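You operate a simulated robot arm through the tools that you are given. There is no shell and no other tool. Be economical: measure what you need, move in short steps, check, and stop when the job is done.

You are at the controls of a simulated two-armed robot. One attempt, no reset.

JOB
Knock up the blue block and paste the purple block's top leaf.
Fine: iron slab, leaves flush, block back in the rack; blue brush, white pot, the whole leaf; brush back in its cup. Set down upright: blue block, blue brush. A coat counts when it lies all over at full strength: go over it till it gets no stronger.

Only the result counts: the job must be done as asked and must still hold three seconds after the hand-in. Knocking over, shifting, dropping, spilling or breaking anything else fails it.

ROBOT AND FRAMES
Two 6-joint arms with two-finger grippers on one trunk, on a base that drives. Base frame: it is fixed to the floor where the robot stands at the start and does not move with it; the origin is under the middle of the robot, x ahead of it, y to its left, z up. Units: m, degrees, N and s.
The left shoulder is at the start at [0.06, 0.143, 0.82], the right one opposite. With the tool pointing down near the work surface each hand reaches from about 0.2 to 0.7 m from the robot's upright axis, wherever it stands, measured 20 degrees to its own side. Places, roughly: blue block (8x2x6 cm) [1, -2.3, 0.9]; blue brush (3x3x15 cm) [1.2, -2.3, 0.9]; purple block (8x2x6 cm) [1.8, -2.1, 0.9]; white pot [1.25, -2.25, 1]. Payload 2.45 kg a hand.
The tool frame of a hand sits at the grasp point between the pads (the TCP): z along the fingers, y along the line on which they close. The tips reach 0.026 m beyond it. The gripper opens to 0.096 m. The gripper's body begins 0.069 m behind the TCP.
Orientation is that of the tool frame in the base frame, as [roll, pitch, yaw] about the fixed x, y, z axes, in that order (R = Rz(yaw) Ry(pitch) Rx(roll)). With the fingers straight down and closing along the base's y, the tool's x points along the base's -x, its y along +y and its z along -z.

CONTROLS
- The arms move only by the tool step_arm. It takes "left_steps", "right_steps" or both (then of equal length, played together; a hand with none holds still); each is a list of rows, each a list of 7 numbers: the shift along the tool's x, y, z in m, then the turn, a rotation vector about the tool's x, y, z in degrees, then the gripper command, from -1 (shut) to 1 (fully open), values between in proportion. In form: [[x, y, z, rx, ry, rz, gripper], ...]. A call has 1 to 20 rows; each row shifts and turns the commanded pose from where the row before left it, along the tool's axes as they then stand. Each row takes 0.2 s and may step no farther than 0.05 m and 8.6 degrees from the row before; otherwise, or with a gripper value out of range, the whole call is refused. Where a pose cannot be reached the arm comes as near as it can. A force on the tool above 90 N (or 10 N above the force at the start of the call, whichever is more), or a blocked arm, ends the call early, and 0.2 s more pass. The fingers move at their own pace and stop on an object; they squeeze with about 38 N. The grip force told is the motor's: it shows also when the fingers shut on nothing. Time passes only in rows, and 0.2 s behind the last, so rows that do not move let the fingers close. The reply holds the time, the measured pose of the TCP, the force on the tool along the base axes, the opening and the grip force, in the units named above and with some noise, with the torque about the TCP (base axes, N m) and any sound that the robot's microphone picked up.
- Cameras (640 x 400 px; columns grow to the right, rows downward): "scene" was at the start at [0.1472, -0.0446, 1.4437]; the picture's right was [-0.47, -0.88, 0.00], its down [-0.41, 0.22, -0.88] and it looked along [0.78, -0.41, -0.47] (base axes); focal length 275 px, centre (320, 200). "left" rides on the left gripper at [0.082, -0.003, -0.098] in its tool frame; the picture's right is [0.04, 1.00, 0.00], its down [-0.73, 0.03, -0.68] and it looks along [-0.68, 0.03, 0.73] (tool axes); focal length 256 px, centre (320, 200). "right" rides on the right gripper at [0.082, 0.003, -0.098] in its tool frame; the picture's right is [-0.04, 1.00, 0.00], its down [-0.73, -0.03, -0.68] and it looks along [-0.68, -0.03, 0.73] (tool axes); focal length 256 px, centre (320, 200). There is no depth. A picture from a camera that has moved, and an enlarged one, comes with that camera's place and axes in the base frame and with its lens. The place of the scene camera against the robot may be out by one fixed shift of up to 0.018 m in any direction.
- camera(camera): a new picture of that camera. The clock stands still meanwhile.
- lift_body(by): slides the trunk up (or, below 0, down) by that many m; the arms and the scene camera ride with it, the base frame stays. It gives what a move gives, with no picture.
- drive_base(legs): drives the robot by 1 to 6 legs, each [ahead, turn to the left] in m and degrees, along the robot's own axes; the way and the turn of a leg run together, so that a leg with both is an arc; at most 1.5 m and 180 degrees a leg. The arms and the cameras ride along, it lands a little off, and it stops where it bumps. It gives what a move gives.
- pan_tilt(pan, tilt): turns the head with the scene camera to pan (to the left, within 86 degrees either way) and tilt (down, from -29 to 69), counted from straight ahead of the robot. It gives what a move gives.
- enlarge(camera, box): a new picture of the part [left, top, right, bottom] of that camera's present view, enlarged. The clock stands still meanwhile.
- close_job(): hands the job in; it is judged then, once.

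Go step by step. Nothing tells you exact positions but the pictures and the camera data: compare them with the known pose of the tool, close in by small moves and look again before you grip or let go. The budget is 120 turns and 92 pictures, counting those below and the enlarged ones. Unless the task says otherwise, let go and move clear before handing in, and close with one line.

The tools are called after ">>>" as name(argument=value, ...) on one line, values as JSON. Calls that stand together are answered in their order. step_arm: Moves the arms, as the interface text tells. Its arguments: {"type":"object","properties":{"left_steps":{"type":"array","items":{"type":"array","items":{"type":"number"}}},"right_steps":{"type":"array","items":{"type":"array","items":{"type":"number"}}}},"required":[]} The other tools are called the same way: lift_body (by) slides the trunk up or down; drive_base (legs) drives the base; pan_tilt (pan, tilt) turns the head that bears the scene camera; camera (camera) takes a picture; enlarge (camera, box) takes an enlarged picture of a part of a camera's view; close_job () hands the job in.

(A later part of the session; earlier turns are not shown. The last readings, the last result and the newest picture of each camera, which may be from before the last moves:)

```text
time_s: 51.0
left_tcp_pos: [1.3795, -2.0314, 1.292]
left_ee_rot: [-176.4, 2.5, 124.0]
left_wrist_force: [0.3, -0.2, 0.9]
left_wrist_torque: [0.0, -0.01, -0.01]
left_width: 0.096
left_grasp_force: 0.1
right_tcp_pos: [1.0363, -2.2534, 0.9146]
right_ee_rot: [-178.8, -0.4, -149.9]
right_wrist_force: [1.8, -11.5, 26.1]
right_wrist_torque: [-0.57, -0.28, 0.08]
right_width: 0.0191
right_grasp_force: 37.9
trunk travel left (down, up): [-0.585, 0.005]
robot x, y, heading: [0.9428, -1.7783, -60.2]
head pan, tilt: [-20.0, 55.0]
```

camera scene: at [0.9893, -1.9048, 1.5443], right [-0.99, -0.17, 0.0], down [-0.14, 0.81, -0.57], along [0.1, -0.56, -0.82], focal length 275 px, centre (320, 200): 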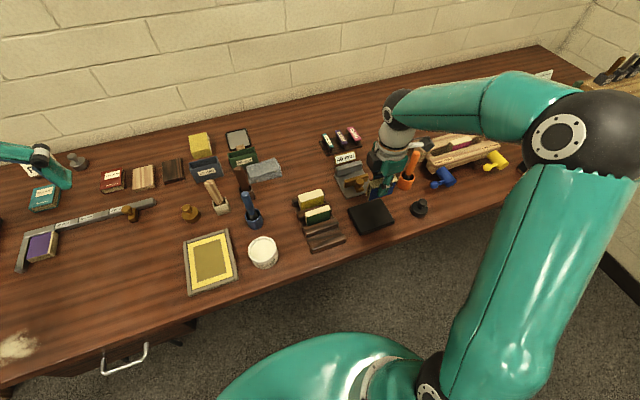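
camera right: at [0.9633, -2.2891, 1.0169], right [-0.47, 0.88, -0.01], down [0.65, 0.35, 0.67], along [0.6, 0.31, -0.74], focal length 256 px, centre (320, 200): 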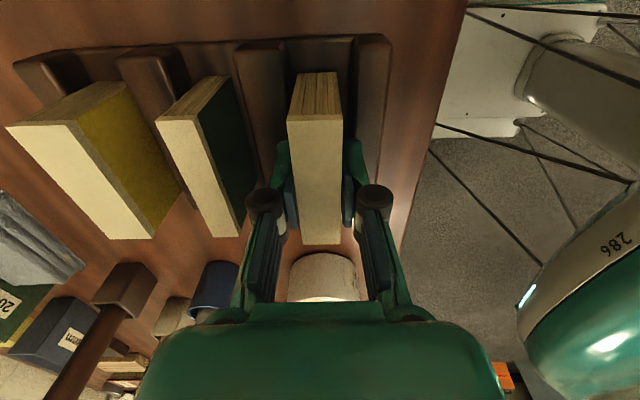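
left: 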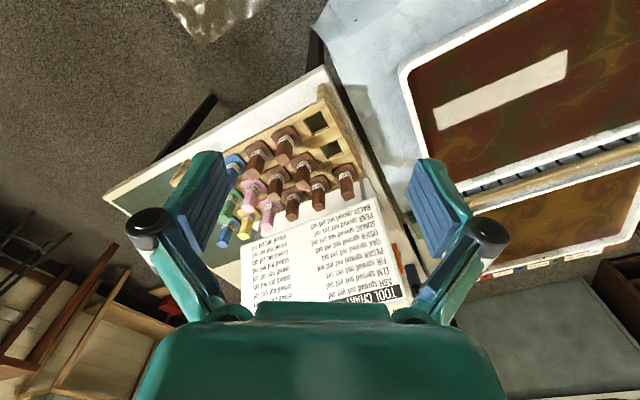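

It is seated, with 26 N at the original height. I ease up 1 mm and open only to 4 cm, then rise.

>>> step_arm(right_steps=[[0, 0, -0.001, 0, 0, 0, -1], [0, 0, 0, 0, 0, 0, -0.3], [0, 0, 0, 0, 0, 0, -0.1], [0, 0, 0, 0, 0, 0, -0.1], [0, 0, -0.02, 0, 0, 0, -0.1], [0, 0, -0.03, 0, 0, 0, -0.1], [0, 0, -0.04, 0, 0, 0, -0.1], [0, 0, -0.04, 0, 0, 0, -0.1], [0, 0, 0, 0, 0, 0, -0.1]])

>>> camera(camera="right")

>>> enlarge(camera="scene", box=[225, 160, 365, 280])

```text
time_s: 53.0
left_tcp_pos: [1.3804, -2.0319, 1.291]
left_ee_rot: [-176.5, 2.3, 124.2]
left_wrist_force: [1.2, -0.3, 0.4]
left_wrist_torque: [0.04, -0.02, -0.03]
left_width: 0.096
left_grasp_force: 0.1
right_tcp_pos: [1.0347, -2.2479, 1.0438]
right_ee_rot: [-179.2, -0.4, -149.9]
right_wrist_force: [1.5, -0.1, 0.1]
right_wrist_torque: [-0.02, 0.04, 0.01]
right_width: 0.0433
right_grasp_force: 0.2
trunk travel left (down, up): [-0.585, 0.005]
robot x, y, heading: [0.9393, -1.7767, -60.1]
head pan, tilt: [-20.0, 55.0]
```

```text
61 pictures are left
camera right: at [0.9638, -2.2854, 1.143], right [-0.47, 0.88, -0.01], down [0.65, 0.35, 0.67], along [0.6, 0.31, -0.74], focal length 256 px, centre (320, 200)
```

right: 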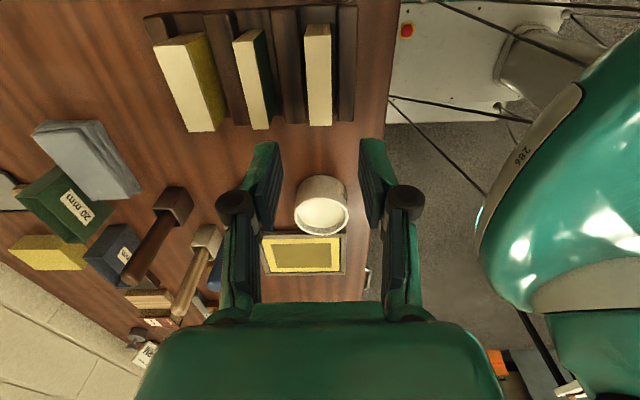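

```text
3.33 times, centred on (295, 220) of scene
camera zoom: at [0.9901, -1.9052, 1.5442], right [-0.99, -0.17, 0.0], down [-0.14, 0.81, -0.57], along [0.1, -0.56, -0.82], focal length 915 px, centre (403, 133)
```

zoom: 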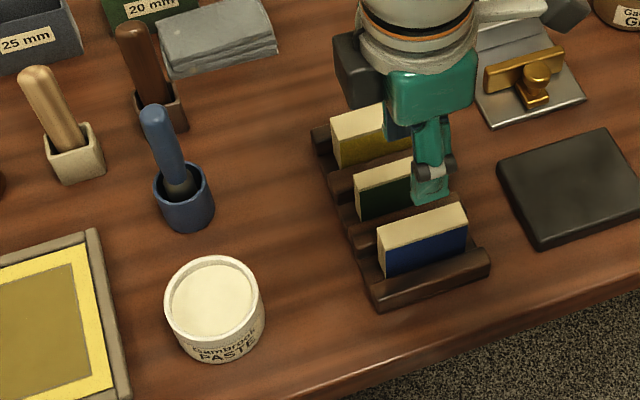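

The blue block stands upright and flush in the rack. Next is the brush, with the left arm, from a stance about 0.25 m further left and 0.1 m closer, so brush, pot and purple block are all in reach. First I raise the right hand and tuck it to the right.

>>> step_arm(right_steps=[[0, 0, -0.045, 0, 0, 0, 0], [0, 0, -0.045, 0, 0, 0, 0], [0, 0, -0.045, 0, 0, 0, 0], [0, 0, -0.045, 0, 0, 0, 0], [0.045, 0, 0, 0, 0, 0, 0], [0.045, 0, 0, 0, 0, 0, 0], [0.045, 0, 0, 0, 0, 0, 0], [0.045, 0, 0, 0, 0, 0, 0], [0.045, 0, 0, 0, 0, 0, 0], [0.045, 0, 0, 0, 0, 0, 0], [0.03, 0.03, 0, 0, 0, 0, 0], [0, 0.045, 0, 0, 0, 0, 0], [0, 0.045, 0, 0, 0, 0, 0], [0, 0.045, 0, 0, 0, 0, 0], [0, 0, 0, 0, 0, 0, 0]])

>>> drive_base(legs=[[-0.3, 0], [0, -23], [-0.6, 0], [0, 23]])

>>> pan_tilt(pan=0, tilt=40)

>>> camera(camera="scene")

```text
time_s: 56.2
left_tcp_pos: [1.3806, -2.0332, 1.2904]
left_ee_rot: [-176.5, 2.5, 124.2]
left_wrist_force: [-0.4, -0.2, -0.3]
left_wrist_torque: [-0.02, 0.0, -0.01]
left_width: 0.0961
left_grasp_force: 0.1
right_tcp_pos: [0.6932, -2.2573, 1.2203]
right_ee_rot: [-179.2, -0.4, -149.8]
right_wrist_force: [-0.8, -0.1, -0.5]
right_wrist_torque: [0.03, -0.02, -0.01]
right_width: 0.0481
right_grasp_force: 0.1
trunk travel left (down, up): [-0.585, 0.005]
robot x, y, heading: [0.9436, -1.7814, -60.3]
head pan, tilt: [-20.0, 55.0]
```

```text
time_s: 64.0
left_tcp_pos: [1.1594, -1.1683, 1.2912]
left_ee_rot: [-176.4, 2.4, 124.0]
left_wrist_force: [-0.3, -0.8, -0.4]
left_wrist_torque: [0.02, 0.0, 0.01]
left_width: 0.0957
left_grasp_force: 0.0
right_tcp_pos: [0.4732, -1.3942, 1.2221]
right_ee_rot: [-179.2, -0.4, -149.9]
right_wrist_force: [0.4, -0.1, 0.1]
right_wrist_torque: [-0.01, 0.01, 0.02]
right_width: 0.0481
right_grasp_force: 0.1
trunk travel left (down, up): [-0.585, 0.005]
robot x, y, heading: [0.7056, -0.9242, -60.0]
head pan, tilt: [-20.0, 55.0]
```

```text
time_s: 64.8
left_tcp_pos: [1.1581, -1.1694, 1.2922]
left_ee_rot: [-176.5, 2.4, 124.2]
left_wrist_force: [-0.3, -0.8, -0.4]
left_wrist_torque: [0.03, -0.03, 0.0]
left_width: 0.0961
left_grasp_force: 0.1
right_tcp_pos: [0.4721, -1.3957, 1.2223]
right_ee_rot: [-179.1, -0.4, -149.8]
right_wrist_force: [-1.0, -0.1, -0.1]
right_wrist_torque: [0.03, -0.01, 0.01]
right_width: 0.048
right_grasp_force: 0.0
trunk travel left (down, up): [-0.585, 0.005]
robot x, y, heading: [0.7098, -0.9244, -60.1]
head pan, tilt: [0.0, 40.0]
```

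```text
59 pictures are left
camera scene: at [0.7854, -1.0519, 1.565], right [-0.87, -0.5, 0.0], down [-0.32, 0.56, -0.77], along [0.38, -0.66, -0.64], focal length 275 px, centre (320, 200)
```

scene: 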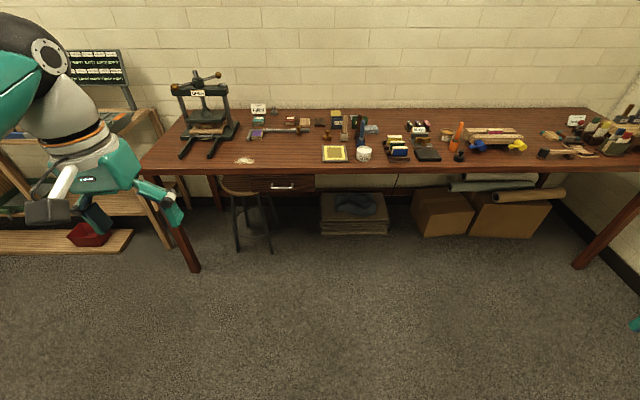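

The way is clear apart from a stool well under the bench. I drive most of the way and check the left arm's clearance to the press.

>>> drive_base(legs=[[0.78, 0]])

>>> pan_tilt(pan=25, tilt=45)

>>> camera(camera="scene")

```text
time_s: 69.1
left_tcp_pos: [1.5589, -1.8412, 1.2919]
left_ee_rot: [-176.5, 2.3, 124.9]
left_wrist_force: [0.3, -0.2, 0.2]
left_wrist_torque: [0.02, 0.01, 0.0]
left_width: 0.0961
left_grasp_force: 0.1
right_tcp_pos: [0.8769, -2.0753, 1.2225]
right_ee_rot: [-179.3, -0.5, -149.0]
right_wrist_force: [-0.3, -0.2, 0.3]
right_wrist_torque: [-0.03, 0.0, 0.01]
right_width: 0.0482
right_grasp_force: 0.1
trunk travel left (down, up): [-0.585, 0.005]
robot x, y, heading: [1.1036, -1.6019, -59.1]
head pan, tilt: [0.0, 40.0]
```

```text
time_s: 70.0
left_tcp_pos: [1.5596, -1.8404, 1.292]
left_ee_rot: [-176.4, 2.4, 124.9]
left_wrist_force: [0.5, 1.1, 0.9]
left_wrist_torque: [-0.02, -0.03, -0.02]
left_width: 0.0961
left_grasp_force: 0.0
right_tcp_pos: [0.8764, -2.0746, 1.2229]
right_ee_rot: [-179.1, -0.5, -149.0]
right_wrist_force: [-0.1, 0.4, 0.0]
right_wrist_torque: [0.01, -0.04, -0.02]
right_width: 0.0479
right_grasp_force: 0.0
trunk travel left (down, up): [-0.585, 0.005]
robot x, y, heading: [1.1055, -1.6042, -59.4]
head pan, tilt: [25.0, 45.0]
```

```text
58 pictures are left
camera scene: at [1.2085, -1.7012, 1.5578], right [-0.56, -0.83, 0.0], down [-0.58, 0.4, -0.71], along [0.58, -0.4, -0.71], focal length 275 px, centre (320, 200)
```

scene: 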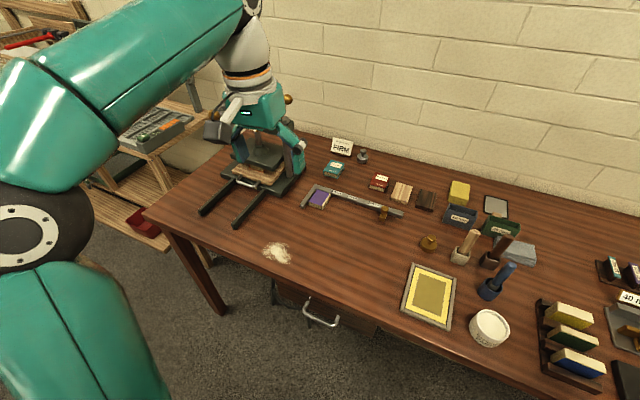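

There is enough clearance, and the purple block is plainly visible in the lay's corner. I drive the last 0.13 m and enlarge the purple block and the brush.

>>> drive_base(legs=[[0.13, 0]])

>>> pan_tilt(pan=10, tilt=50)

>>> camera(camera="scene")

>>> enlarge(camera="scene", box=[150, 110, 330, 222])

```text
time_s: 71.3
left_tcp_pos: [1.6267, -1.9563, 1.2911]
left_ee_rot: [-176.5, 2.4, 124.8]
left_wrist_force: [-0.2, -0.1, 0.3]
left_wrist_torque: [0.04, 0.04, 0.01]
left_width: 0.0961
left_grasp_force: 0.1
right_tcp_pos: [0.9436, -2.1895, 1.2226]
right_ee_rot: [-179.2, -0.5, -149.1]
right_wrist_force: [0.3, -0.2, -0.6]
right_wrist_torque: [0.09, 0.0, 0.0]
right_width: 0.048
right_grasp_force: 0.0
trunk travel left (down, up): [-0.585, 0.005]
robot x, y, heading: [1.1715, -1.7123, -59.2]
head pan, tilt: [25.0, 45.0]
```

```text
time_s: 72.1
left_tcp_pos: [1.6261, -1.9549, 1.2937]
left_ee_rot: [-176.4, 2.5, 124.8]
left_wrist_force: [-0.4, -0.8, 0.2]
left_wrist_torque: [-0.02, -0.02, -0.01]
left_width: 0.0961
left_grasp_force: 0.0
right_tcp_pos: [0.9421, -2.1891, 1.2225]
right_ee_rot: [-179.3, -0.4, -149.0]
right_wrist_force: [-0.8, 0.5, 0.4]
right_wrist_torque: [0.0, -0.02, 0.03]
right_width: 0.0482
right_grasp_force: 0.0
trunk travel left (down, up): [-0.585, 0.005]
robot x, y, heading: [1.1724, -1.7129, -59.4]
head pan, tilt: [10.0, 50.0]
```

```text
57 pictures are left
camera scene: at [1.2587, -1.8268, 1.5509], right [-0.76, -0.65, 0.0], down [-0.5, 0.58, -0.64], along [0.42, -0.49, -0.77], focal length 275 px, centre (320, 200)
```

scene: 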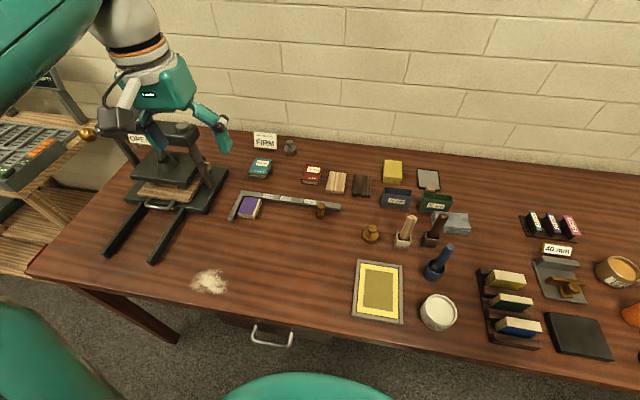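

```text
3.56 times, centred on (240, 166) of scene
camera zoom: at [1.2587, -1.8268, 1.5509], right [-0.76, -0.65, 0.0], down [-0.5, 0.58, -0.64], along [0.42, -0.49, -0.77], focal length 976 px, centre (604, 321)
```

zoom: 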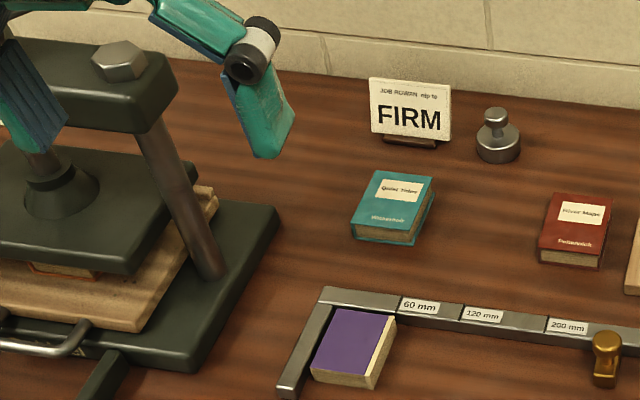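

The purple block lies in the lay's corner, centred at about (1.779,-2.104), with its 6 cm side along the rail and its 8 cm side in depth. I drive 6 cm closer, move the right hand further out, level the left hand and carry it over the brush at about (1.235,-2.278).

>>> drive_base(legs=[[0.06, 0]])

>>> step_arm(right_steps=[[0.04, 0.025, 0, 0, 0, 0, 0], [0.04, 0.025, 0, 0, 0, 0, 0], [0, 0, 0, 0, 0, 0, 0], [0, 0, 0, 0, 0, 0, 0], [0, 0, 0, 0, 0, 0, 0], [0, 0, 0, 0, 0, 0, 0], [0, 0, 0, 0, 0, 0, 0], [0, 0, 0, 0, 0, 0, 0], [0, 0, 0, 0, 0, 0, 0], [0, 0, 0, 0, 0, 0, 0], [0, 0, 0, 0, 0, 0, 0], [0, 0, 0, 0, 0, 0, 0], [0, 0, 0, 0, 0, 0, 0]], left_steps=[[0, 0, 0, -3.6, 2.5, 0, 0], [0, 0, 0, 0, 0, 0, 0], [0, -0.045, 0, 0, 0, 0, 0], [0, -0.045, 0, 0, 0, 0, 0], [0, -0.045, 0, 0, 0, 0, 0], [0, -0.045, 0, 0, 0, 0, 0], [0, -0.045, 0, 0, 0, 0, 0], [0, -0.045, 0, 0, 0, 0, 0], [0, -0.045, 0, 0, 0, 0, 0], [0, -0.045, 0, 0, 0, 0, 0], [0, -0.045, 0, 0, 0, 0, 0], [0.018, -0.045, 0, 0, 0, 0, 0], [0, 0, 0, 0, 0, 0, 0]])

>>> camera(camera="left")

```text
time_s: 73.0
left_tcp_pos: [1.6588, -2.0102, 1.2903]
left_ee_rot: [-176.5, 2.3, 124.8]
left_wrist_force: [0.5, -1.5, -0.6]
left_wrist_torque: [0.07, 0.02, 0.01]
left_width: 0.0959
left_grasp_force: 0.0
right_tcp_pos: [0.9751, -2.2433, 1.2223]
right_ee_rot: [-179.5, -0.5, -149.2]
right_wrist_force: [0.2, 0.1, -0.1]
right_wrist_torque: [0.07, 0.02, 0.02]
right_width: 0.0479
right_grasp_force: 0.0
trunk travel left (down, up): [-0.585, 0.005]
robot x, y, heading: [1.2048, -1.7701, -59.3]
head pan, tilt: [10.0, 50.0]
```

```text
time_s: 75.6
left_tcp_pos: [1.3994, -2.1936, 1.32]
left_ee_rot: [-172.4, 2.6, 134.5]
left_wrist_force: [0.0, -0.2, 0.6]
left_wrist_torque: [0.0, 0.04, 0.01]
left_width: 0.0482
left_grasp_force: 0.1
left hand out of reach, approached as far as the arm can: row 10, 11, 12
right_tcp_pos: [0.8808, -2.2393, 1.2248]
right_ee_rot: [-179.4, -0.6, -149.1]
right_wrist_force: [0.6, -0.9, -0.2]
right_wrist_torque: [-0.05, 0.01, 0.0]
right_width: 0.0484
right_grasp_force: 0.0
trunk travel left (down, up): [-0.585, 0.005]
robot x, y, heading: [1.2037, -1.7691, -59.4]
head pan, tilt: [10.0, 50.0]
stopped in row 12 (left hand): the arm was blocked; the commanded pose is now the measured one
```

```text
55 pictures are left
camera left: at [1.3456, -2.1265, 1.4142], right [0.68, 0.72, -0.13], down [0.58, -0.42, 0.7], along [0.45, -0.55, -0.7], focal length 256 px, centre (320, 200)
```

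left: 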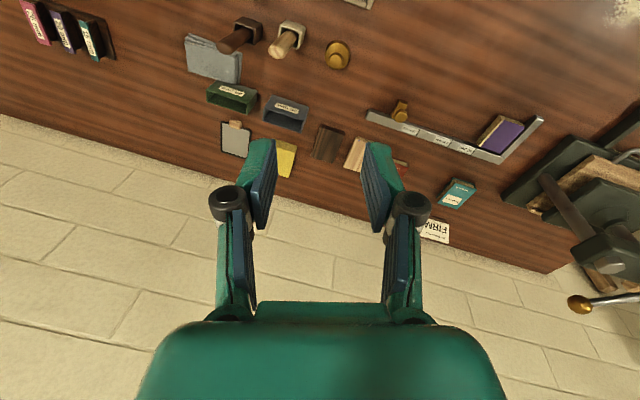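

The left arm can't cross that far over the centre line, so I turn the base right 35° in place. That puts brush and pot in the left arm's sector, and turning back puts the purple block there. I straighten the left hand first.

>>> step_arm(left_steps=[[0, 0.04, 0, -3.8, 1.3, 0, 0], [0, 0.03, 0, -3.8, 1.3, 0, 0], [0, 0, 0, 0, 0, -6, 0], [0, 0, 0, 0, 0, 0, 0]])

>>> drive_base(legs=[[0, -36]])

>>> pan_tilt(pan=15, tilt=50)

>>> camera(camera="scene")

>>> camera(camera="left")

```text
time_s: 76.6
left_tcp_pos: [1.4435, -2.1466, 1.3121]
left_ee_rot: [179.6, 0.0, 139.9]
left_wrist_force: [-0.2, 1.1, 0.3]
left_wrist_torque: [0.01, 0.01, 0.01]
left_width: 0.048
left_grasp_force: 0.1
right_tcp_pos: [0.8789, -2.2388, 1.2249]
right_ee_rot: [-179.2, -0.5, -149.0]
right_wrist_force: [0.2, 0.2, 0.2]
right_wrist_torque: [-0.02, 0.02, 0.0]
right_width: 0.0479
right_grasp_force: 0.0
trunk travel left (down, up): [-0.585, 0.005]
robot x, y, heading: [1.2027, -1.7687, -59.4]
head pan, tilt: [10.0, 50.0]
```

```text
time_s: 78.9
left_tcp_pos: [1.1762, -2.2149, 1.3117]
left_ee_rot: [179.6, -0.1, 104.0]
left_wrist_force: [0.8, 0.3, -0.1]
left_wrist_torque: [-0.02, 0.0, 0.03]
left_width: 0.0479
left_grasp_force: 0.1
right_tcp_pos: [0.664, -1.959, 1.2247]
right_ee_rot: [-179.3, -0.5, 174.9]
right_wrist_force: [0.1, -0.1, 0.9]
right_wrist_torque: [0.0, 0.01, -0.01]
right_width: 0.048
right_grasp_force: 0.1
trunk travel left (down, up): [-0.585, 0.005]
robot x, y, heading: [1.2194, -1.7702, -95.5]
head pan, tilt: [10.0, 50.0]
```

```text
time_s: 79.6
left_tcp_pos: [1.1755, -2.2155, 1.3116]
left_ee_rot: [179.6, -0.1, 104.0]
left_wrist_force: [-0.8, -0.3, -0.5]
left_wrist_torque: [0.0, -0.05, 0.03]
left_width: 0.048
left_grasp_force: 0.0
right_tcp_pos: [0.6639, -1.9585, 1.2237]
right_ee_rot: [-179.2, -0.3, 175.1]
right_wrist_force: [-0.4, 0.0, -0.7]
right_wrist_torque: [-0.03, -0.03, 0.0]
right_width: 0.0478
right_grasp_force: 0.0
trunk travel left (down, up): [-0.585, 0.005]
robot x, y, heading: [1.2234, -1.7676, -95.7]
head pan, tilt: [15.0, 50.0]
```

```text
54 pictures are left
camera scene: at [1.234, -1.9066, 1.5508], right [-0.99, -0.16, 0.0], down [-0.13, 0.76, -0.64], along [0.11, -0.63, -0.77], focal length 275 px, centre (320, 200)
```

scene: 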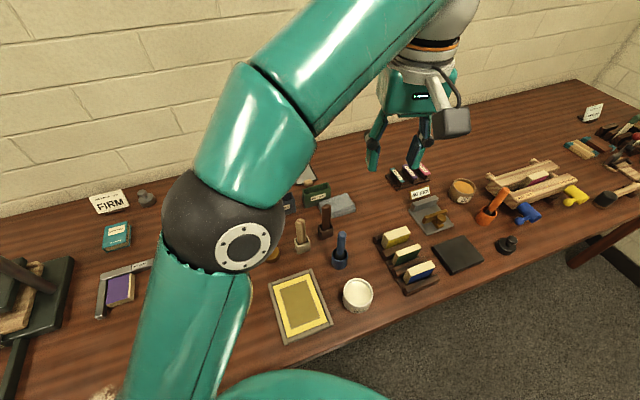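

```text
53 pictures are left
camera left: at [1.1512, -2.1372, 1.4095], right [0.96, 0.28, 0.01], down [0.2, -0.71, 0.68], along [0.2, -0.65, -0.73], focal length 256 px, centre (320, 200)
```

left: 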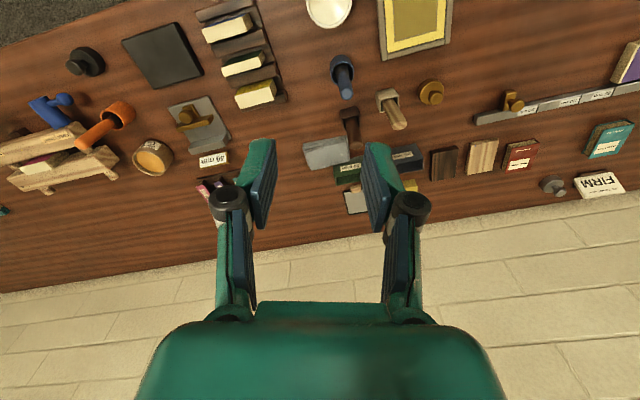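

Both cameras put the brush top at about (1.238,-2.275). I bring the left hand over it and lower to z 1.10 for a closer look.

>>> step_arm(left_steps=[[-0.036, 0.023, 0, 0, 0, 0, 0.3], [-0.037, 0.023, 0, 0, 0, 0, 0.3], [0, 0, 0.04, 0, 0, 0, 0.3], [0, 0, 0.04, 0, 0, 0, 0.3], [0, 0, 0.04, 0, 0, 0, 0.3], [0, 0, 0.04, 0, 0, 0, 0.3], [0, 0, 0.04, 0, 0, 0, 0.3], [0, 0, 0, 0, 0, 0, 0.3]])

>>> camera(camera="left")

>>> enlarge(camera="scene", box=[280, 180, 400, 300])

```text
time_s: 81.4
left_tcp_pos: [1.2439, -2.2678, 1.1017]
left_ee_rot: [179.6, 0.1, 104.0]
left_wrist_force: [0.1, -0.1, 0.0]
left_wrist_torque: [-0.04, -0.02, -0.03]
left_width: 0.0624
left_grasp_force: 0.0
left hand out of reach, approached as far as the arm can: row 1, 2
right_tcp_pos: [0.6638, -1.9581, 1.2254]
right_ee_rot: [-179.2, -0.6, 175.0]
right_wrist_force: [0.2, 0.0, 0.4]
right_wrist_torque: [0.01, 0.0, 0.0]
right_width: 0.0481
right_grasp_force: 0.0
trunk travel left (down, up): [-0.585, 0.005]
robot x, y, heading: [1.2244, -1.7691, -95.4]
head pan, tilt: [15.0, 50.0]
```

```text
52 pictures are left
camera left: at [1.2203, -2.1902, 1.1989], right [0.96, 0.28, 0.0], down [0.2, -0.71, 0.68], along [0.19, -0.65, -0.73], focal length 256 px, centre (320, 200)
```

left: 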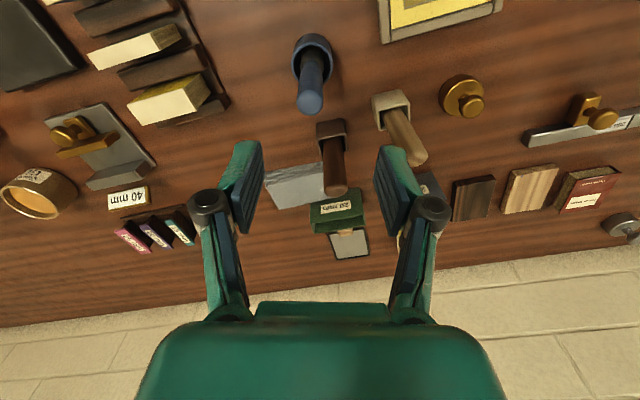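

```text
3.33 times, centred on (340, 240) of scene
camera zoom: at [1.236, -1.9056, 1.5509], right [-0.99, -0.17, 0.0], down [-0.13, 0.76, -0.64], along [0.11, -0.63, -0.77], focal length 915 px, centre (253, 67)
```

zoom: 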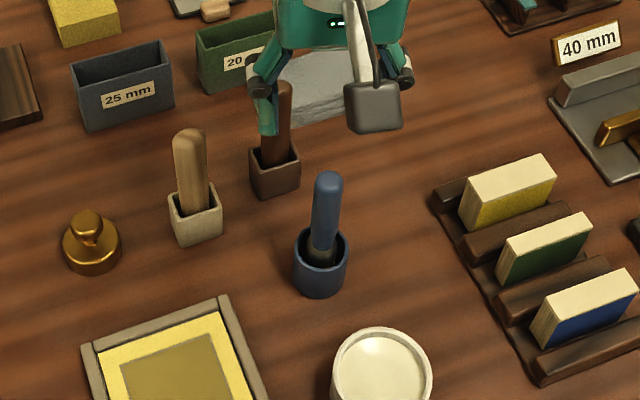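

The brush stands nearly upright under my fingers, leaning slightly backwards. I correct by a few millimetres, go down around the handle and check before gripping.

>>> step_arm(left_steps=[[0.0, -0.0065, 0.03, 0, 0, 0, 0.3], [0, 0, 0.04, 0, 0, 0, 0.3], [0, 0, 0.035, 0, 0, 0, 0.3], [0, 0, 0, 0, 0, 0, 0.3]])

>>> camera(camera="left")

>>> enlarge(camera="scene", box=[280, 180, 400, 300])

```text
time_s: 82.4
left_tcp_pos: [1.2381, -2.2681, 0.9972]
left_ee_rot: [179.7, 0.0, 104.0]
left_wrist_force: [0.6, -0.2, 0.4]
left_wrist_torque: [-0.05, 0.02, 0.01]
left_width: 0.0625
left_grasp_force: 0.1
right_tcp_pos: [0.6646, -1.9581, 1.2241]
right_ee_rot: [-179.2, -0.4, 174.9]
right_wrist_force: [-0.3, -0.4, -0.6]
right_wrist_torque: [-0.03, -0.01, 0.01]
right_width: 0.048
right_grasp_force: 0.0
trunk travel left (down, up): [-0.585, 0.005]
robot x, y, heading: [1.2212, -1.7666, -95.5]
head pan, tilt: [15.0, 50.0]
```

```text
50 pictures are left
camera left: at [1.2148, -2.1902, 1.0942], right [0.96, 0.28, 0.0], down [0.2, -0.71, 0.68], along [0.19, -0.65, -0.73], focal length 256 px, centre (320, 200)
```

left: 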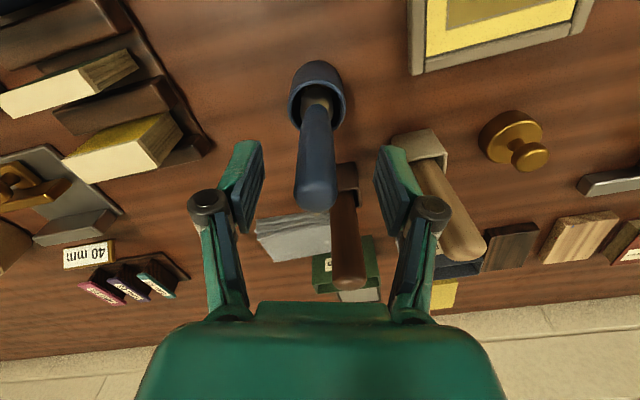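

```text
3.33 times, centred on (340, 240) of scene
camera zoom: at [1.2362, -1.9056, 1.5509], right [-0.99, -0.17, 0.0], down [-0.13, 0.76, -0.64], along [0.11, -0.63, -0.77], focal length 915 px, centre (253, 67)
```

zoom: 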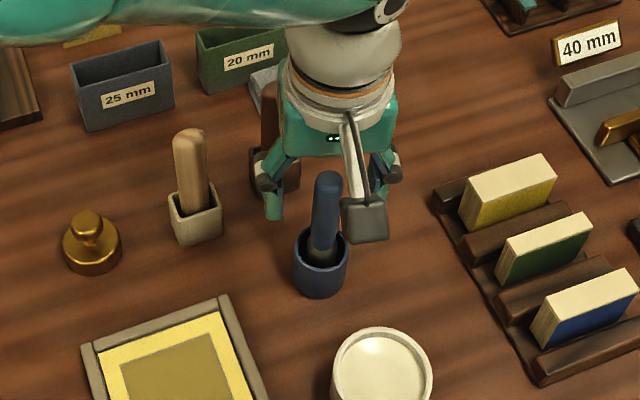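

The brush is upright, its top at about z 1.0, and the fingers straddle it. I go 2.7 cm lower and grip.

>>> step_arm(left_steps=[[0.001, -0.001, 0.027, 0, 0, 0, 0.3], [0, 0, 0, 0, 0, 0, -0.3], [0, 0, 0, 0, 0, 0, -1], [0, 0, 0, 0, 0, 0, -1], [0, 0, 0, 0, 0, 0, -1]])

```text
time_s: 83.6
left_tcp_pos: [1.2371, -2.266, 0.9685]
left_ee_rot: [179.7, 0.0, 104.0]
left_wrist_force: [-0.3, 0.5, 1.3]
left_wrist_torque: [0.05, -0.07, -0.04]
left_width: 0.0202
left_grasp_force: 38.0
right_tcp_pos: [0.6644, -1.9581, 1.225]
right_ee_rot: [-179.3, -0.5, 175.1]
right_wrist_force: [0.5, -0.8, 0.4]
right_wrist_torque: [-0.01, -0.01, 0.02]
right_width: 0.0481
right_grasp_force: 0.1
trunk travel left (down, up): [-0.585, 0.005]
robot x, y, heading: [1.2248, -1.7705, -95.9]
head pan, tilt: [15.0, 50.0]
```

I have a firm grip on the handle. I lift the brush clear of the cup, move over the pot and look.

>>> step_arm(left_steps=[[0, 0, -0.02, 0, 0, 0, -1], [0, 0, -0.035, 0, 0, 0, -1], [0, 0, -0.04, 0, 0, 0, -1], [0, 0, -0.04, 0, 0, 0, -1], [0.033, -0.012, 0, 0, 0, 0, -1], [0.033, -0.012, 0, 0, 0, 0, -1], [0.033, -0.011, 0, 0, 0, 0, -1], [0, 0, 0, 0, 0, 0, -1]])

>>> camera(camera="left")

>>> enlarge(camera="scene", box=[280, 180, 440, 340])

```text
time_s: 85.4
left_tcp_pos: [1.1771, -2.1811, 1.1037]
left_ee_rot: [179.7, 0.0, 104.0]
left_wrist_force: [-0.6, 0.2, 0.1]
left_wrist_torque: [0.03, 0.03, 0.01]
left_width: 0.0201
left_grasp_force: 38.2
right_tcp_pos: [0.665, -1.9598, 1.2255]
right_ee_rot: [-179.4, -0.4, 175.0]
right_wrist_force: [0.3, 0.2, 0.3]
right_wrist_torque: [-0.01, 0.0, 0.03]
right_width: 0.0479
right_grasp_force: 0.0
trunk travel left (down, up): [-0.585, 0.005]
robot x, y, heading: [1.2227, -1.7645, -95.6]
head pan, tilt: [15.0, 50.0]
```

```text
48 pictures are left
camera left: at [1.1535, -2.1031, 1.2022], right [0.96, 0.28, 0.0], down [0.2, -0.71, 0.68], along [0.19, -0.65, -0.73], focal length 256 px, centre (320, 200)
```

left: 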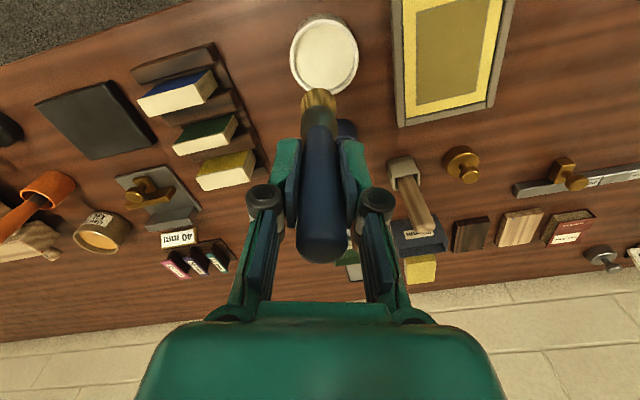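

```text
2.50 times, centred on (360, 260) of scene
camera zoom: at [1.2364, -1.9069, 1.5507], right [-0.99, -0.17, 0.0], down [-0.13, 0.76, -0.64], along [0.11, -0.63, -0.77], focal length 686 px, centre (220, 50)
```

zoom: 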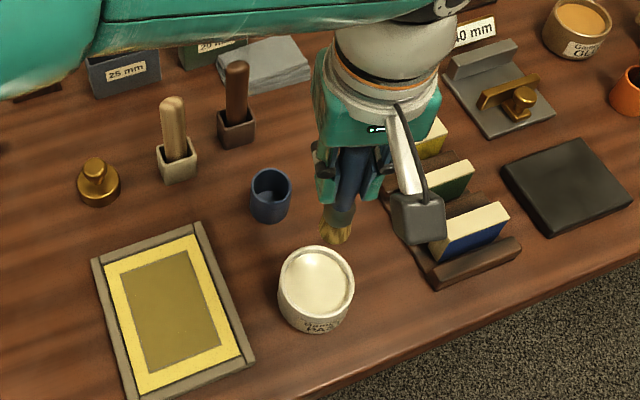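

The bristle tip is about 11.5 cm below the TCP, and the pot centre is 8 mm nearer to me. I centre over it and dip slowly.

>>> step_arm(left_steps=[[0.008, 0.005, 0, 0, 0, 0, -1], [0, 0, 0.04, 0, 0, 0, -1], [0, 0, 0.04, 0, 0, 0, -1], [0, 0, 0.015, 0, 0, 0, -1], [0, 0, 0.01, 0, 0, 0, -1], [0, 0, 0, 0, 0, 0, -1]])

>>> camera(camera="left")

```text
time_s: 86.8
left_tcp_pos: [1.1797, -2.1689, 1.0011]
left_ee_rot: [179.9, 0.1, 104.0]
left_wrist_force: [0.9, -2.5, 30.0]
left_wrist_torque: [-0.22, -0.09, 0.05]
left_width: 0.0199
left_grasp_force: 38.4
right_tcp_pos: [0.6641, -1.9572, 1.2252]
right_ee_rot: [-179.2, -0.5, 175.1]
right_wrist_force: [-0.1, -0.2, -0.5]
right_wrist_torque: [0.01, 0.0, 0.02]
right_width: 0.0479
right_grasp_force: 0.0
trunk travel left (down, up): [-0.585, 0.005]
robot x, y, heading: [1.22, -1.7694, -95.6]
head pan, tilt: [15.0, 50.0]
```

```text
46 pictures are left
camera left: at [1.1564, -2.0915, 1.0975], right [0.96, 0.28, 0.0], down [0.21, -0.7, 0.68], along [0.19, -0.65, -0.73], focal length 256 px, centre (320, 200)
```

left: 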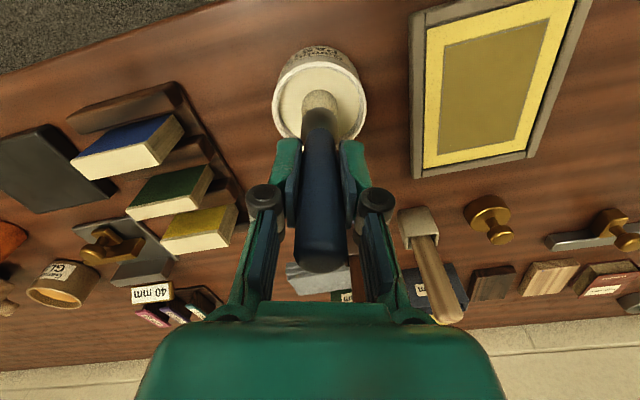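

The bristles are loaded: contact came at tip height about 0.886 and they turned white. I lift clear and turn the base back left 36°.

>>> step_arm(left_steps=[[0, 0, -0.04, 0, 0, 0, -1], [0, 0, -0.045, 0, 0, 0, -1], [0, 0, -0.045, 0, 0, 0, -1], [0, 0, -0.035, 0, 0, 0, -1], [0, 0, 0, 0, 0, 0, -1]])

>>> drive_base(legs=[[0, 36]])

>>> camera(camera="left")

```text
time_s: 88.0
left_tcp_pos: [1.1828, -2.1725, 1.1657]
left_ee_rot: [179.7, -0.1, 103.9]
left_wrist_force: [-0.9, -0.4, 0.1]
left_wrist_torque: [0.03, -0.01, -0.04]
left_width: 0.0197
left_grasp_force: 38.4
right_tcp_pos: [0.6645, -1.9583, 1.2237]
right_ee_rot: [-179.3, -0.4, 175.0]
right_wrist_force: [0.1, -0.3, -0.2]
right_wrist_torque: [0.02, -0.01, 0.01]
right_width: 0.0479
right_grasp_force: 0.1
trunk travel left (down, up): [-0.585, 0.005]
robot x, y, heading: [1.2245, -1.7681, -95.3]
head pan, tilt: [15.0, 50.0]
```

```text
time_s: 90.2
left_tcp_pos: [1.4247, -2.1209, 1.1656]
left_ee_rot: [179.7, -0.1, 139.3]
left_wrist_force: [0.8, -0.3, -0.4]
left_wrist_torque: [0.01, -0.01, 0.03]
left_width: 0.0195
left_grasp_force: 37.8
right_tcp_pos: [0.8798, -2.2486, 1.2261]
right_ee_rot: [-179.4, -0.5, -149.6]
right_wrist_force: [0.4, 0.4, 0.1]
right_wrist_torque: [0.0, 0.0, -0.06]
right_width: 0.0478
right_grasp_force: 0.1
trunk travel left (down, up): [-0.585, 0.005]
robot x, y, heading: [1.2064, -1.778, -60.3]
head pan, tilt: [15.0, 50.0]
```

```text
45 pictures are left
camera left: at [1.36, -2.0718, 1.263], right [0.62, 0.79, 0.0], down [0.57, -0.46, 0.68], along [0.53, -0.42, -0.73], focal length 256 px, centre (320, 200)
```

left: 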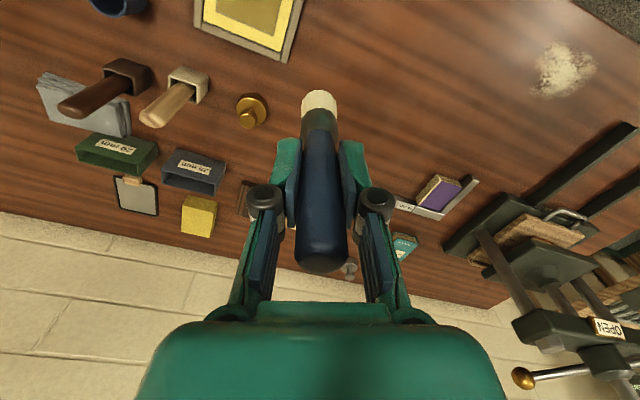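

The purple block is ahead and to the left. I square the hand to the bench, move over the block with the brush high and look.

>>> step_arm(left_steps=[[0, 0, 0, 0, 0, 6.5, -1], [0, 0, 0, 0, 0, 6.5, -1], [0, 0, 0, 0, 0, 6.5, -1], [-0.02, 0.04, 0, 0, 0, 0, -1], [-0.02, 0.04, 0, 0, 0, 0, -1], [-0.02, 0.04, 0, 0, 0, 0, -1], [-0.02, 0.04, 0, 0, 0, 0, -1], [-0.02, 0.04, 0, 0, 0, 0, -1], [-0.02, 0.04, 0, 0, 0, 0, -1], [-0.02, 0.04, 0, 0, 0, 0, -1], [-0.018, 0.039, 0, 0, 0, 0, -1], [0, 0, 0, 0, 0, 0, -1]])

>>> camera(camera="left")

>>> camera(camera="scene")

```text
time_s: 92.8
left_tcp_pos: [1.7797, -2.1003, 1.1647]
left_ee_rot: [179.6, -0.1, 119.9]
left_wrist_force: [0.4, 0.2, -0.6]
left_wrist_torque: [0.01, -0.04, 0.01]
left_width: 0.0196
left_grasp_force: 37.8
right_tcp_pos: [0.8775, -2.2473, 1.2257]
right_ee_rot: [-179.2, -0.3, -149.6]
right_wrist_force: [-0.1, 0.4, -0.1]
right_wrist_torque: [-0.01, 0.02, 0.0]
right_width: 0.048
right_grasp_force: 0.1
trunk travel left (down, up): [-0.585, 0.005]
robot x, y, heading: [1.206, -1.7792, -60.4]
head pan, tilt: [15.0, 50.0]
```

```text
44 pictures are left
camera left: at [1.7354, -2.0317, 1.263], right [0.85, 0.53, 0.0], down [0.39, -0.62, 0.68], along [0.36, -0.57, -0.74], focal length 256 px, centre (320, 200)
```

left: 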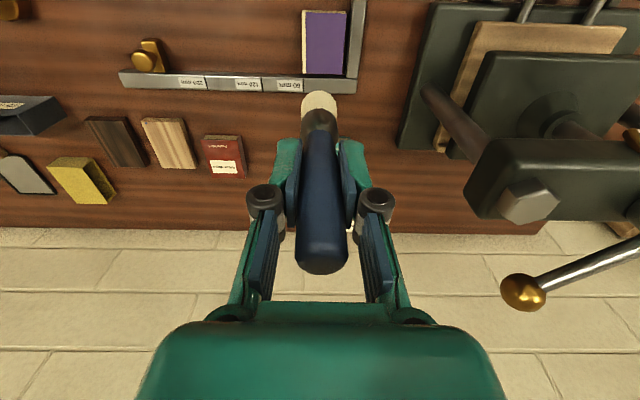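

```text
43 pictures are left
camera scene: at [1.2961, -1.8868, 1.5509], right [-0.71, -0.7, 0.0], down [-0.54, 0.54, -0.64], along [0.45, -0.46, -0.77], focal length 275 px, centre (320, 200)
```

scene: 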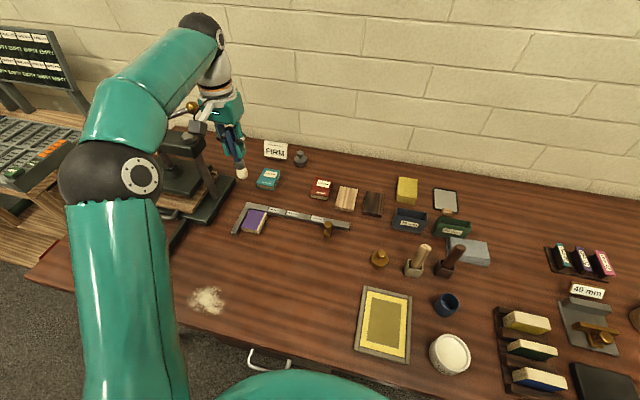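

The purple leaf's centre is 8 mm to the left of the brush. I move over it and lower to just above the leaf.

>>> step_arm(left_steps=[[0.001, 0.008, 0, 0, 0, 0, -1], [0, 0, 0.045, 0, 0, 0, -1], [0, 0, 0.045, 0, 0, 0, -1], [0, 0, 0.045, 0, 0, 0, -1], [0, 0, 0.015, 0, 0, 0, -1], [0, 0, 0, 0, 0, 0, -1]])

>>> camera(camera="left")

>>> enlarge(camera="scene", box=[215, 170, 305, 250])

```text
time_s: 94.2
left_tcp_pos: [1.7863, -2.0932, 1.0173]
left_ee_rot: [179.8, -0.1, 120.0]
left_wrist_force: [0.3, 0.7, -1.0]
left_wrist_torque: [0.01, 0.01, 0.01]
left_width: 0.0195
left_grasp_force: 38.0
right_tcp_pos: [0.879, -2.2477, 1.2258]
right_ee_rot: [-179.2, -0.5, -149.6]
right_wrist_force: [0.2, 0.1, 0.5]
right_wrist_torque: [0.03, 0.0, -0.01]
right_width: 0.048
right_grasp_force: 0.0
trunk travel left (down, up): [-0.585, 0.005]
robot x, y, heading: [1.2026, -1.7805, -60.4]
head pan, tilt: [15.0, 50.0]
```

```text
42 pictures are left
camera left: at [1.7424, -2.0256, 1.1155], right [0.85, 0.53, 0.0], down [0.39, -0.62, 0.68], along [0.36, -0.57, -0.74], focal length 256 px, centre (320, 200)
```

left: 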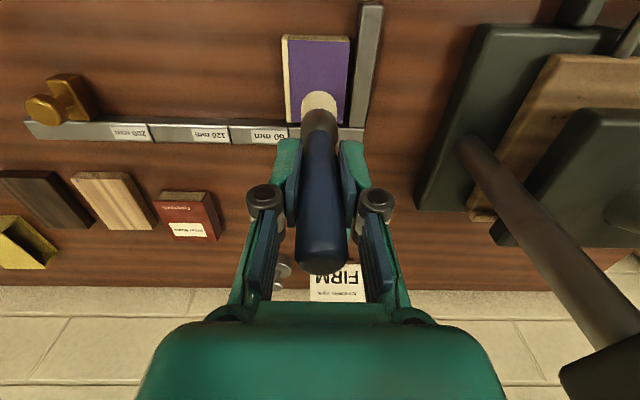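

```text
5.00 times, centred on (260, 210) of scene
camera zoom: at [1.2973, -1.8871, 1.5508], right [-0.71, -0.7, 0.0], down [-0.54, 0.55, -0.64], along [0.45, -0.46, -0.77], focal length 1373 px, centre (620, 150)
```

zoom: 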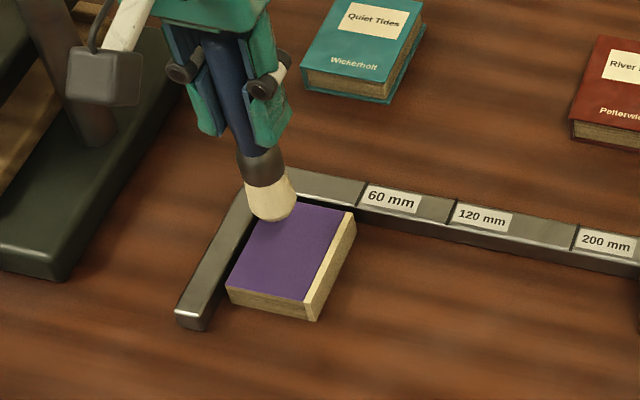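

The brush is well placed over the leaf. I lower slowly until it just touches.

>>> step_arm(left_steps=[[0, 0, 0.03, 0, 0, 0, -1], [0, 0, 0.008, 0, 0, 0, -1], [0, 0, 0.003, 0, 0, 0, -1], [0, 0, 0, 0, 0, 0, -1]])

```text
time_s: 95.2
left_tcp_pos: [1.7852, -2.0918, 0.9787]
left_ee_rot: [179.7, 0.3, 120.0]
left_wrist_force: [0.8, 0.2, 21.0]
left_wrist_torque: [-0.04, -0.13, 0.0]
left_width: 0.0194
left_grasp_force: 37.9
right_tcp_pos: [0.8773, -2.2473, 1.2261]
right_ee_rot: [-179.2, -0.4, -149.6]
right_wrist_force: [-0.4, 0.8, -0.6]
right_wrist_torque: [-0.01, 0.0, 0.0]
right_width: 0.0483
right_grasp_force: 0.0
trunk travel left (down, up): [-0.585, 0.005]
robot x, y, heading: [1.2075, -1.776, -60.4]
head pan, tilt: [15.0, 50.0]
```

Contact is at TCP 0.979. I lighten the pressure, run one lane along the depth and look at the coat.

>>> step_arm(left_steps=[[0, 0, -0.0015, 0, 0, 0, -1], [-0.012, 0, 0, 0, 0, 0, -1], [-0.012, 0, 0, 0, 0, 0, -1], [-0.01, 0, 0, 0, 0, 0, -1], [0.015, 0, 0, 0, 0, 0, -1], [0.015, 0, 0, 0, 0, 0, -1], [0.015, 0, 0, 0, 0, 0, -1], [0.015, 0, 0, 0, 0, 0, -1], [0, 0, 0, 0, 0, 0, -1]])

>>> enlarge(camera="left", box=[240, 10, 400, 150])

>>> enlarge(camera="scene", box=[215, 180, 305, 250])

```text
time_s: 97.2
left_tcp_pos: [1.7737, -2.0702, 0.9786]
left_ee_rot: [179.8, 0.1, 120.0]
left_wrist_force: [3.9, -4.5, 21.6]
left_wrist_torque: [-0.53, -0.41, 0.01]
left_width: 0.0196
left_grasp_force: 37.8
right_tcp_pos: [0.8772, -2.247, 1.2245]
right_ee_rot: [-179.2, -0.4, -149.6]
right_wrist_force: [0.4, -0.5, 0.0]
right_wrist_torque: [0.04, 0.01, 0.02]
right_width: 0.0477
right_grasp_force: 0.0
trunk travel left (down, up): [-0.585, 0.005]
robot x, y, heading: [1.2065, -1.7744, -60.4]
head pan, tilt: [15.0, 50.0]
```

```text
2.86 times, centred on (320, 80) of left
camera zoom: at [1.7287, -2.0021, 1.0766], right [0.85, 0.53, 0.01], down [0.39, -0.62, 0.68], along [0.37, -0.57, -0.73], focal length 731 px, centre (320, 543)
```

zoom: 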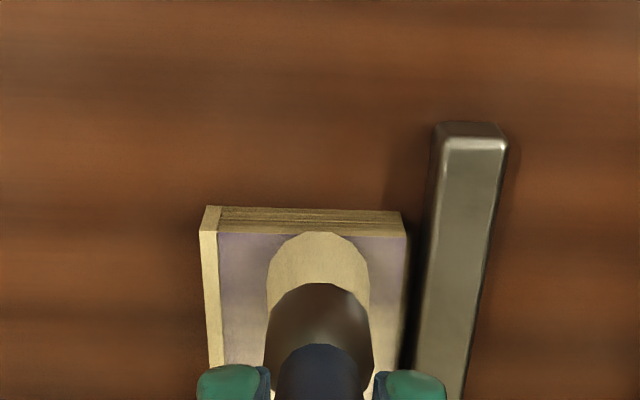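

```text
5.71 times, centred on (260, 215) of scene
camera zoom: at [1.2952, -1.8866, 1.5511], right [-0.71, -0.7, 0.0], down [-0.54, 0.54, -0.64], along [0.45, -0.46, -0.77], focal length 1569 px, centre (663, 114)
```

zoom: 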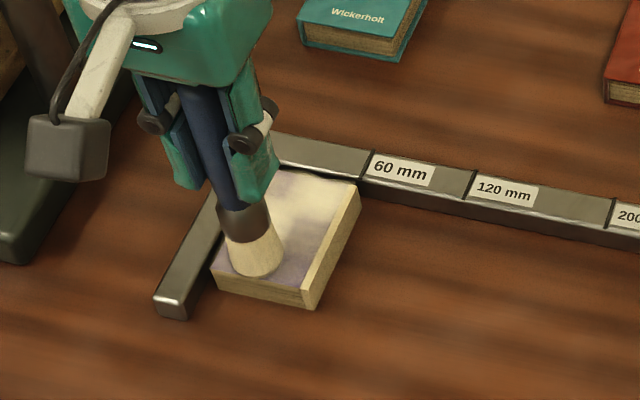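

The coat goes on nicely and the block hasn't moved. With slightly lighter pressure I cover the whole leaf in four lanes.

>>> step_arm(left_steps=[[0, 0, -0.0012, 0, 0, 0, -1], [0, 0.01, 0, 0, 0, 0, -1], [0, 0.01, 0, 0, 0, 0, -1], [-0.02, 0, 0, 0, 0, 0, -1], [-0.02, 0, 0, 0, 0, 0, -1], [-0.02, 0, 0, 0, 0, 0, -1], [0, -0.013, 0, 0, 0, 0, -1], [0.02, 0, 0, 0, 0, 0, -1], [0.02, 0, 0, 0, 0, 0, -1], [0.02, 0, 0, 0, 0, 0, -1], [0, -0.014, 0, 0, 0, 0, -1], [-0.02, 0, 0, 0, 0, 0, -1], [-0.02, 0, 0, 0, 0, 0, -1], [-0.02, 0, 0, 0, 0, 0, -1], [0, -0.013, 0, 0, 0, 0, -1], [0.02, 0, 0, 0, 0, 0, -1], [0.02, 0, 0, 0, 0, 0, -1], [0.02, 0, 0, 0, 0, 0, -1], [0, 0, 0, 0, 0, 0, -1]])

>>> enlarge(camera="left", box=[240, 10, 400, 150])

>>> enlarge(camera="scene", box=[225, 190, 295, 245])

```text
time_s: 101.2
left_tcp_pos: [1.7557, -2.0823, 0.9788]
left_ee_rot: [179.8, -0.2, 119.9]
left_wrist_force: [-0.4, 0.0, -1.2]
left_wrist_torque: [-0.02, -0.05, -0.02]
left_width: 0.0195
left_grasp_force: 38.0
right_tcp_pos: [0.8783, -2.2487, 1.2252]
right_ee_rot: [-179.3, -0.5, -149.6]
right_wrist_force: [0.1, -0.5, -0.1]
right_wrist_torque: [0.03, -0.03, -0.01]
right_width: 0.0481
right_grasp_force: 0.0
trunk travel left (down, up): [-0.585, 0.005]
robot x, y, heading: [1.2075, -1.7782, -60.5]
head pan, tilt: [15.0, 50.0]
```

```text
2.86 times, centred on (320, 80) of left
camera zoom: at [1.7124, -2.0135, 1.0767], right [0.85, 0.53, 0.0], down [0.39, -0.62, 0.68], along [0.36, -0.57, -0.74], focal length 731 px, centre (320, 543)
```

zoom: 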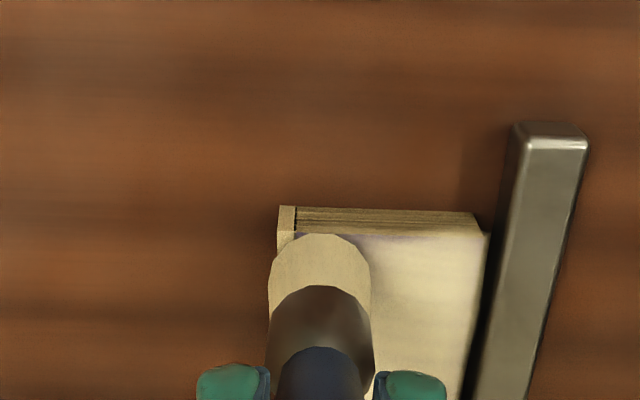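

```text
7.27 times, centred on (260, 218) of scene
camera zoom: at [1.2972, -1.8875, 1.5508], right [-0.71, -0.7, 0.0], down [-0.54, 0.55, -0.64], along [0.45, -0.46, -0.77], focal length 1997 px, centre (756, 73)
```

zoom: 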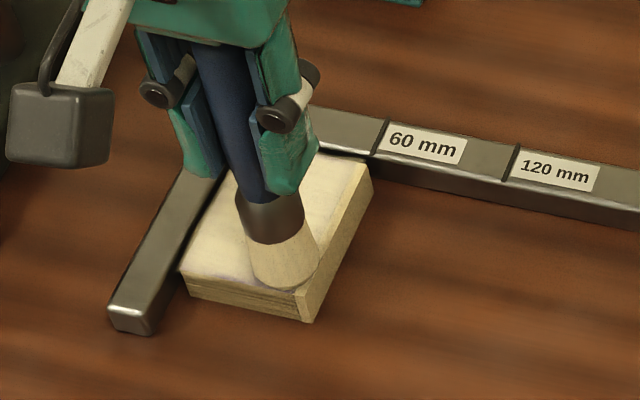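

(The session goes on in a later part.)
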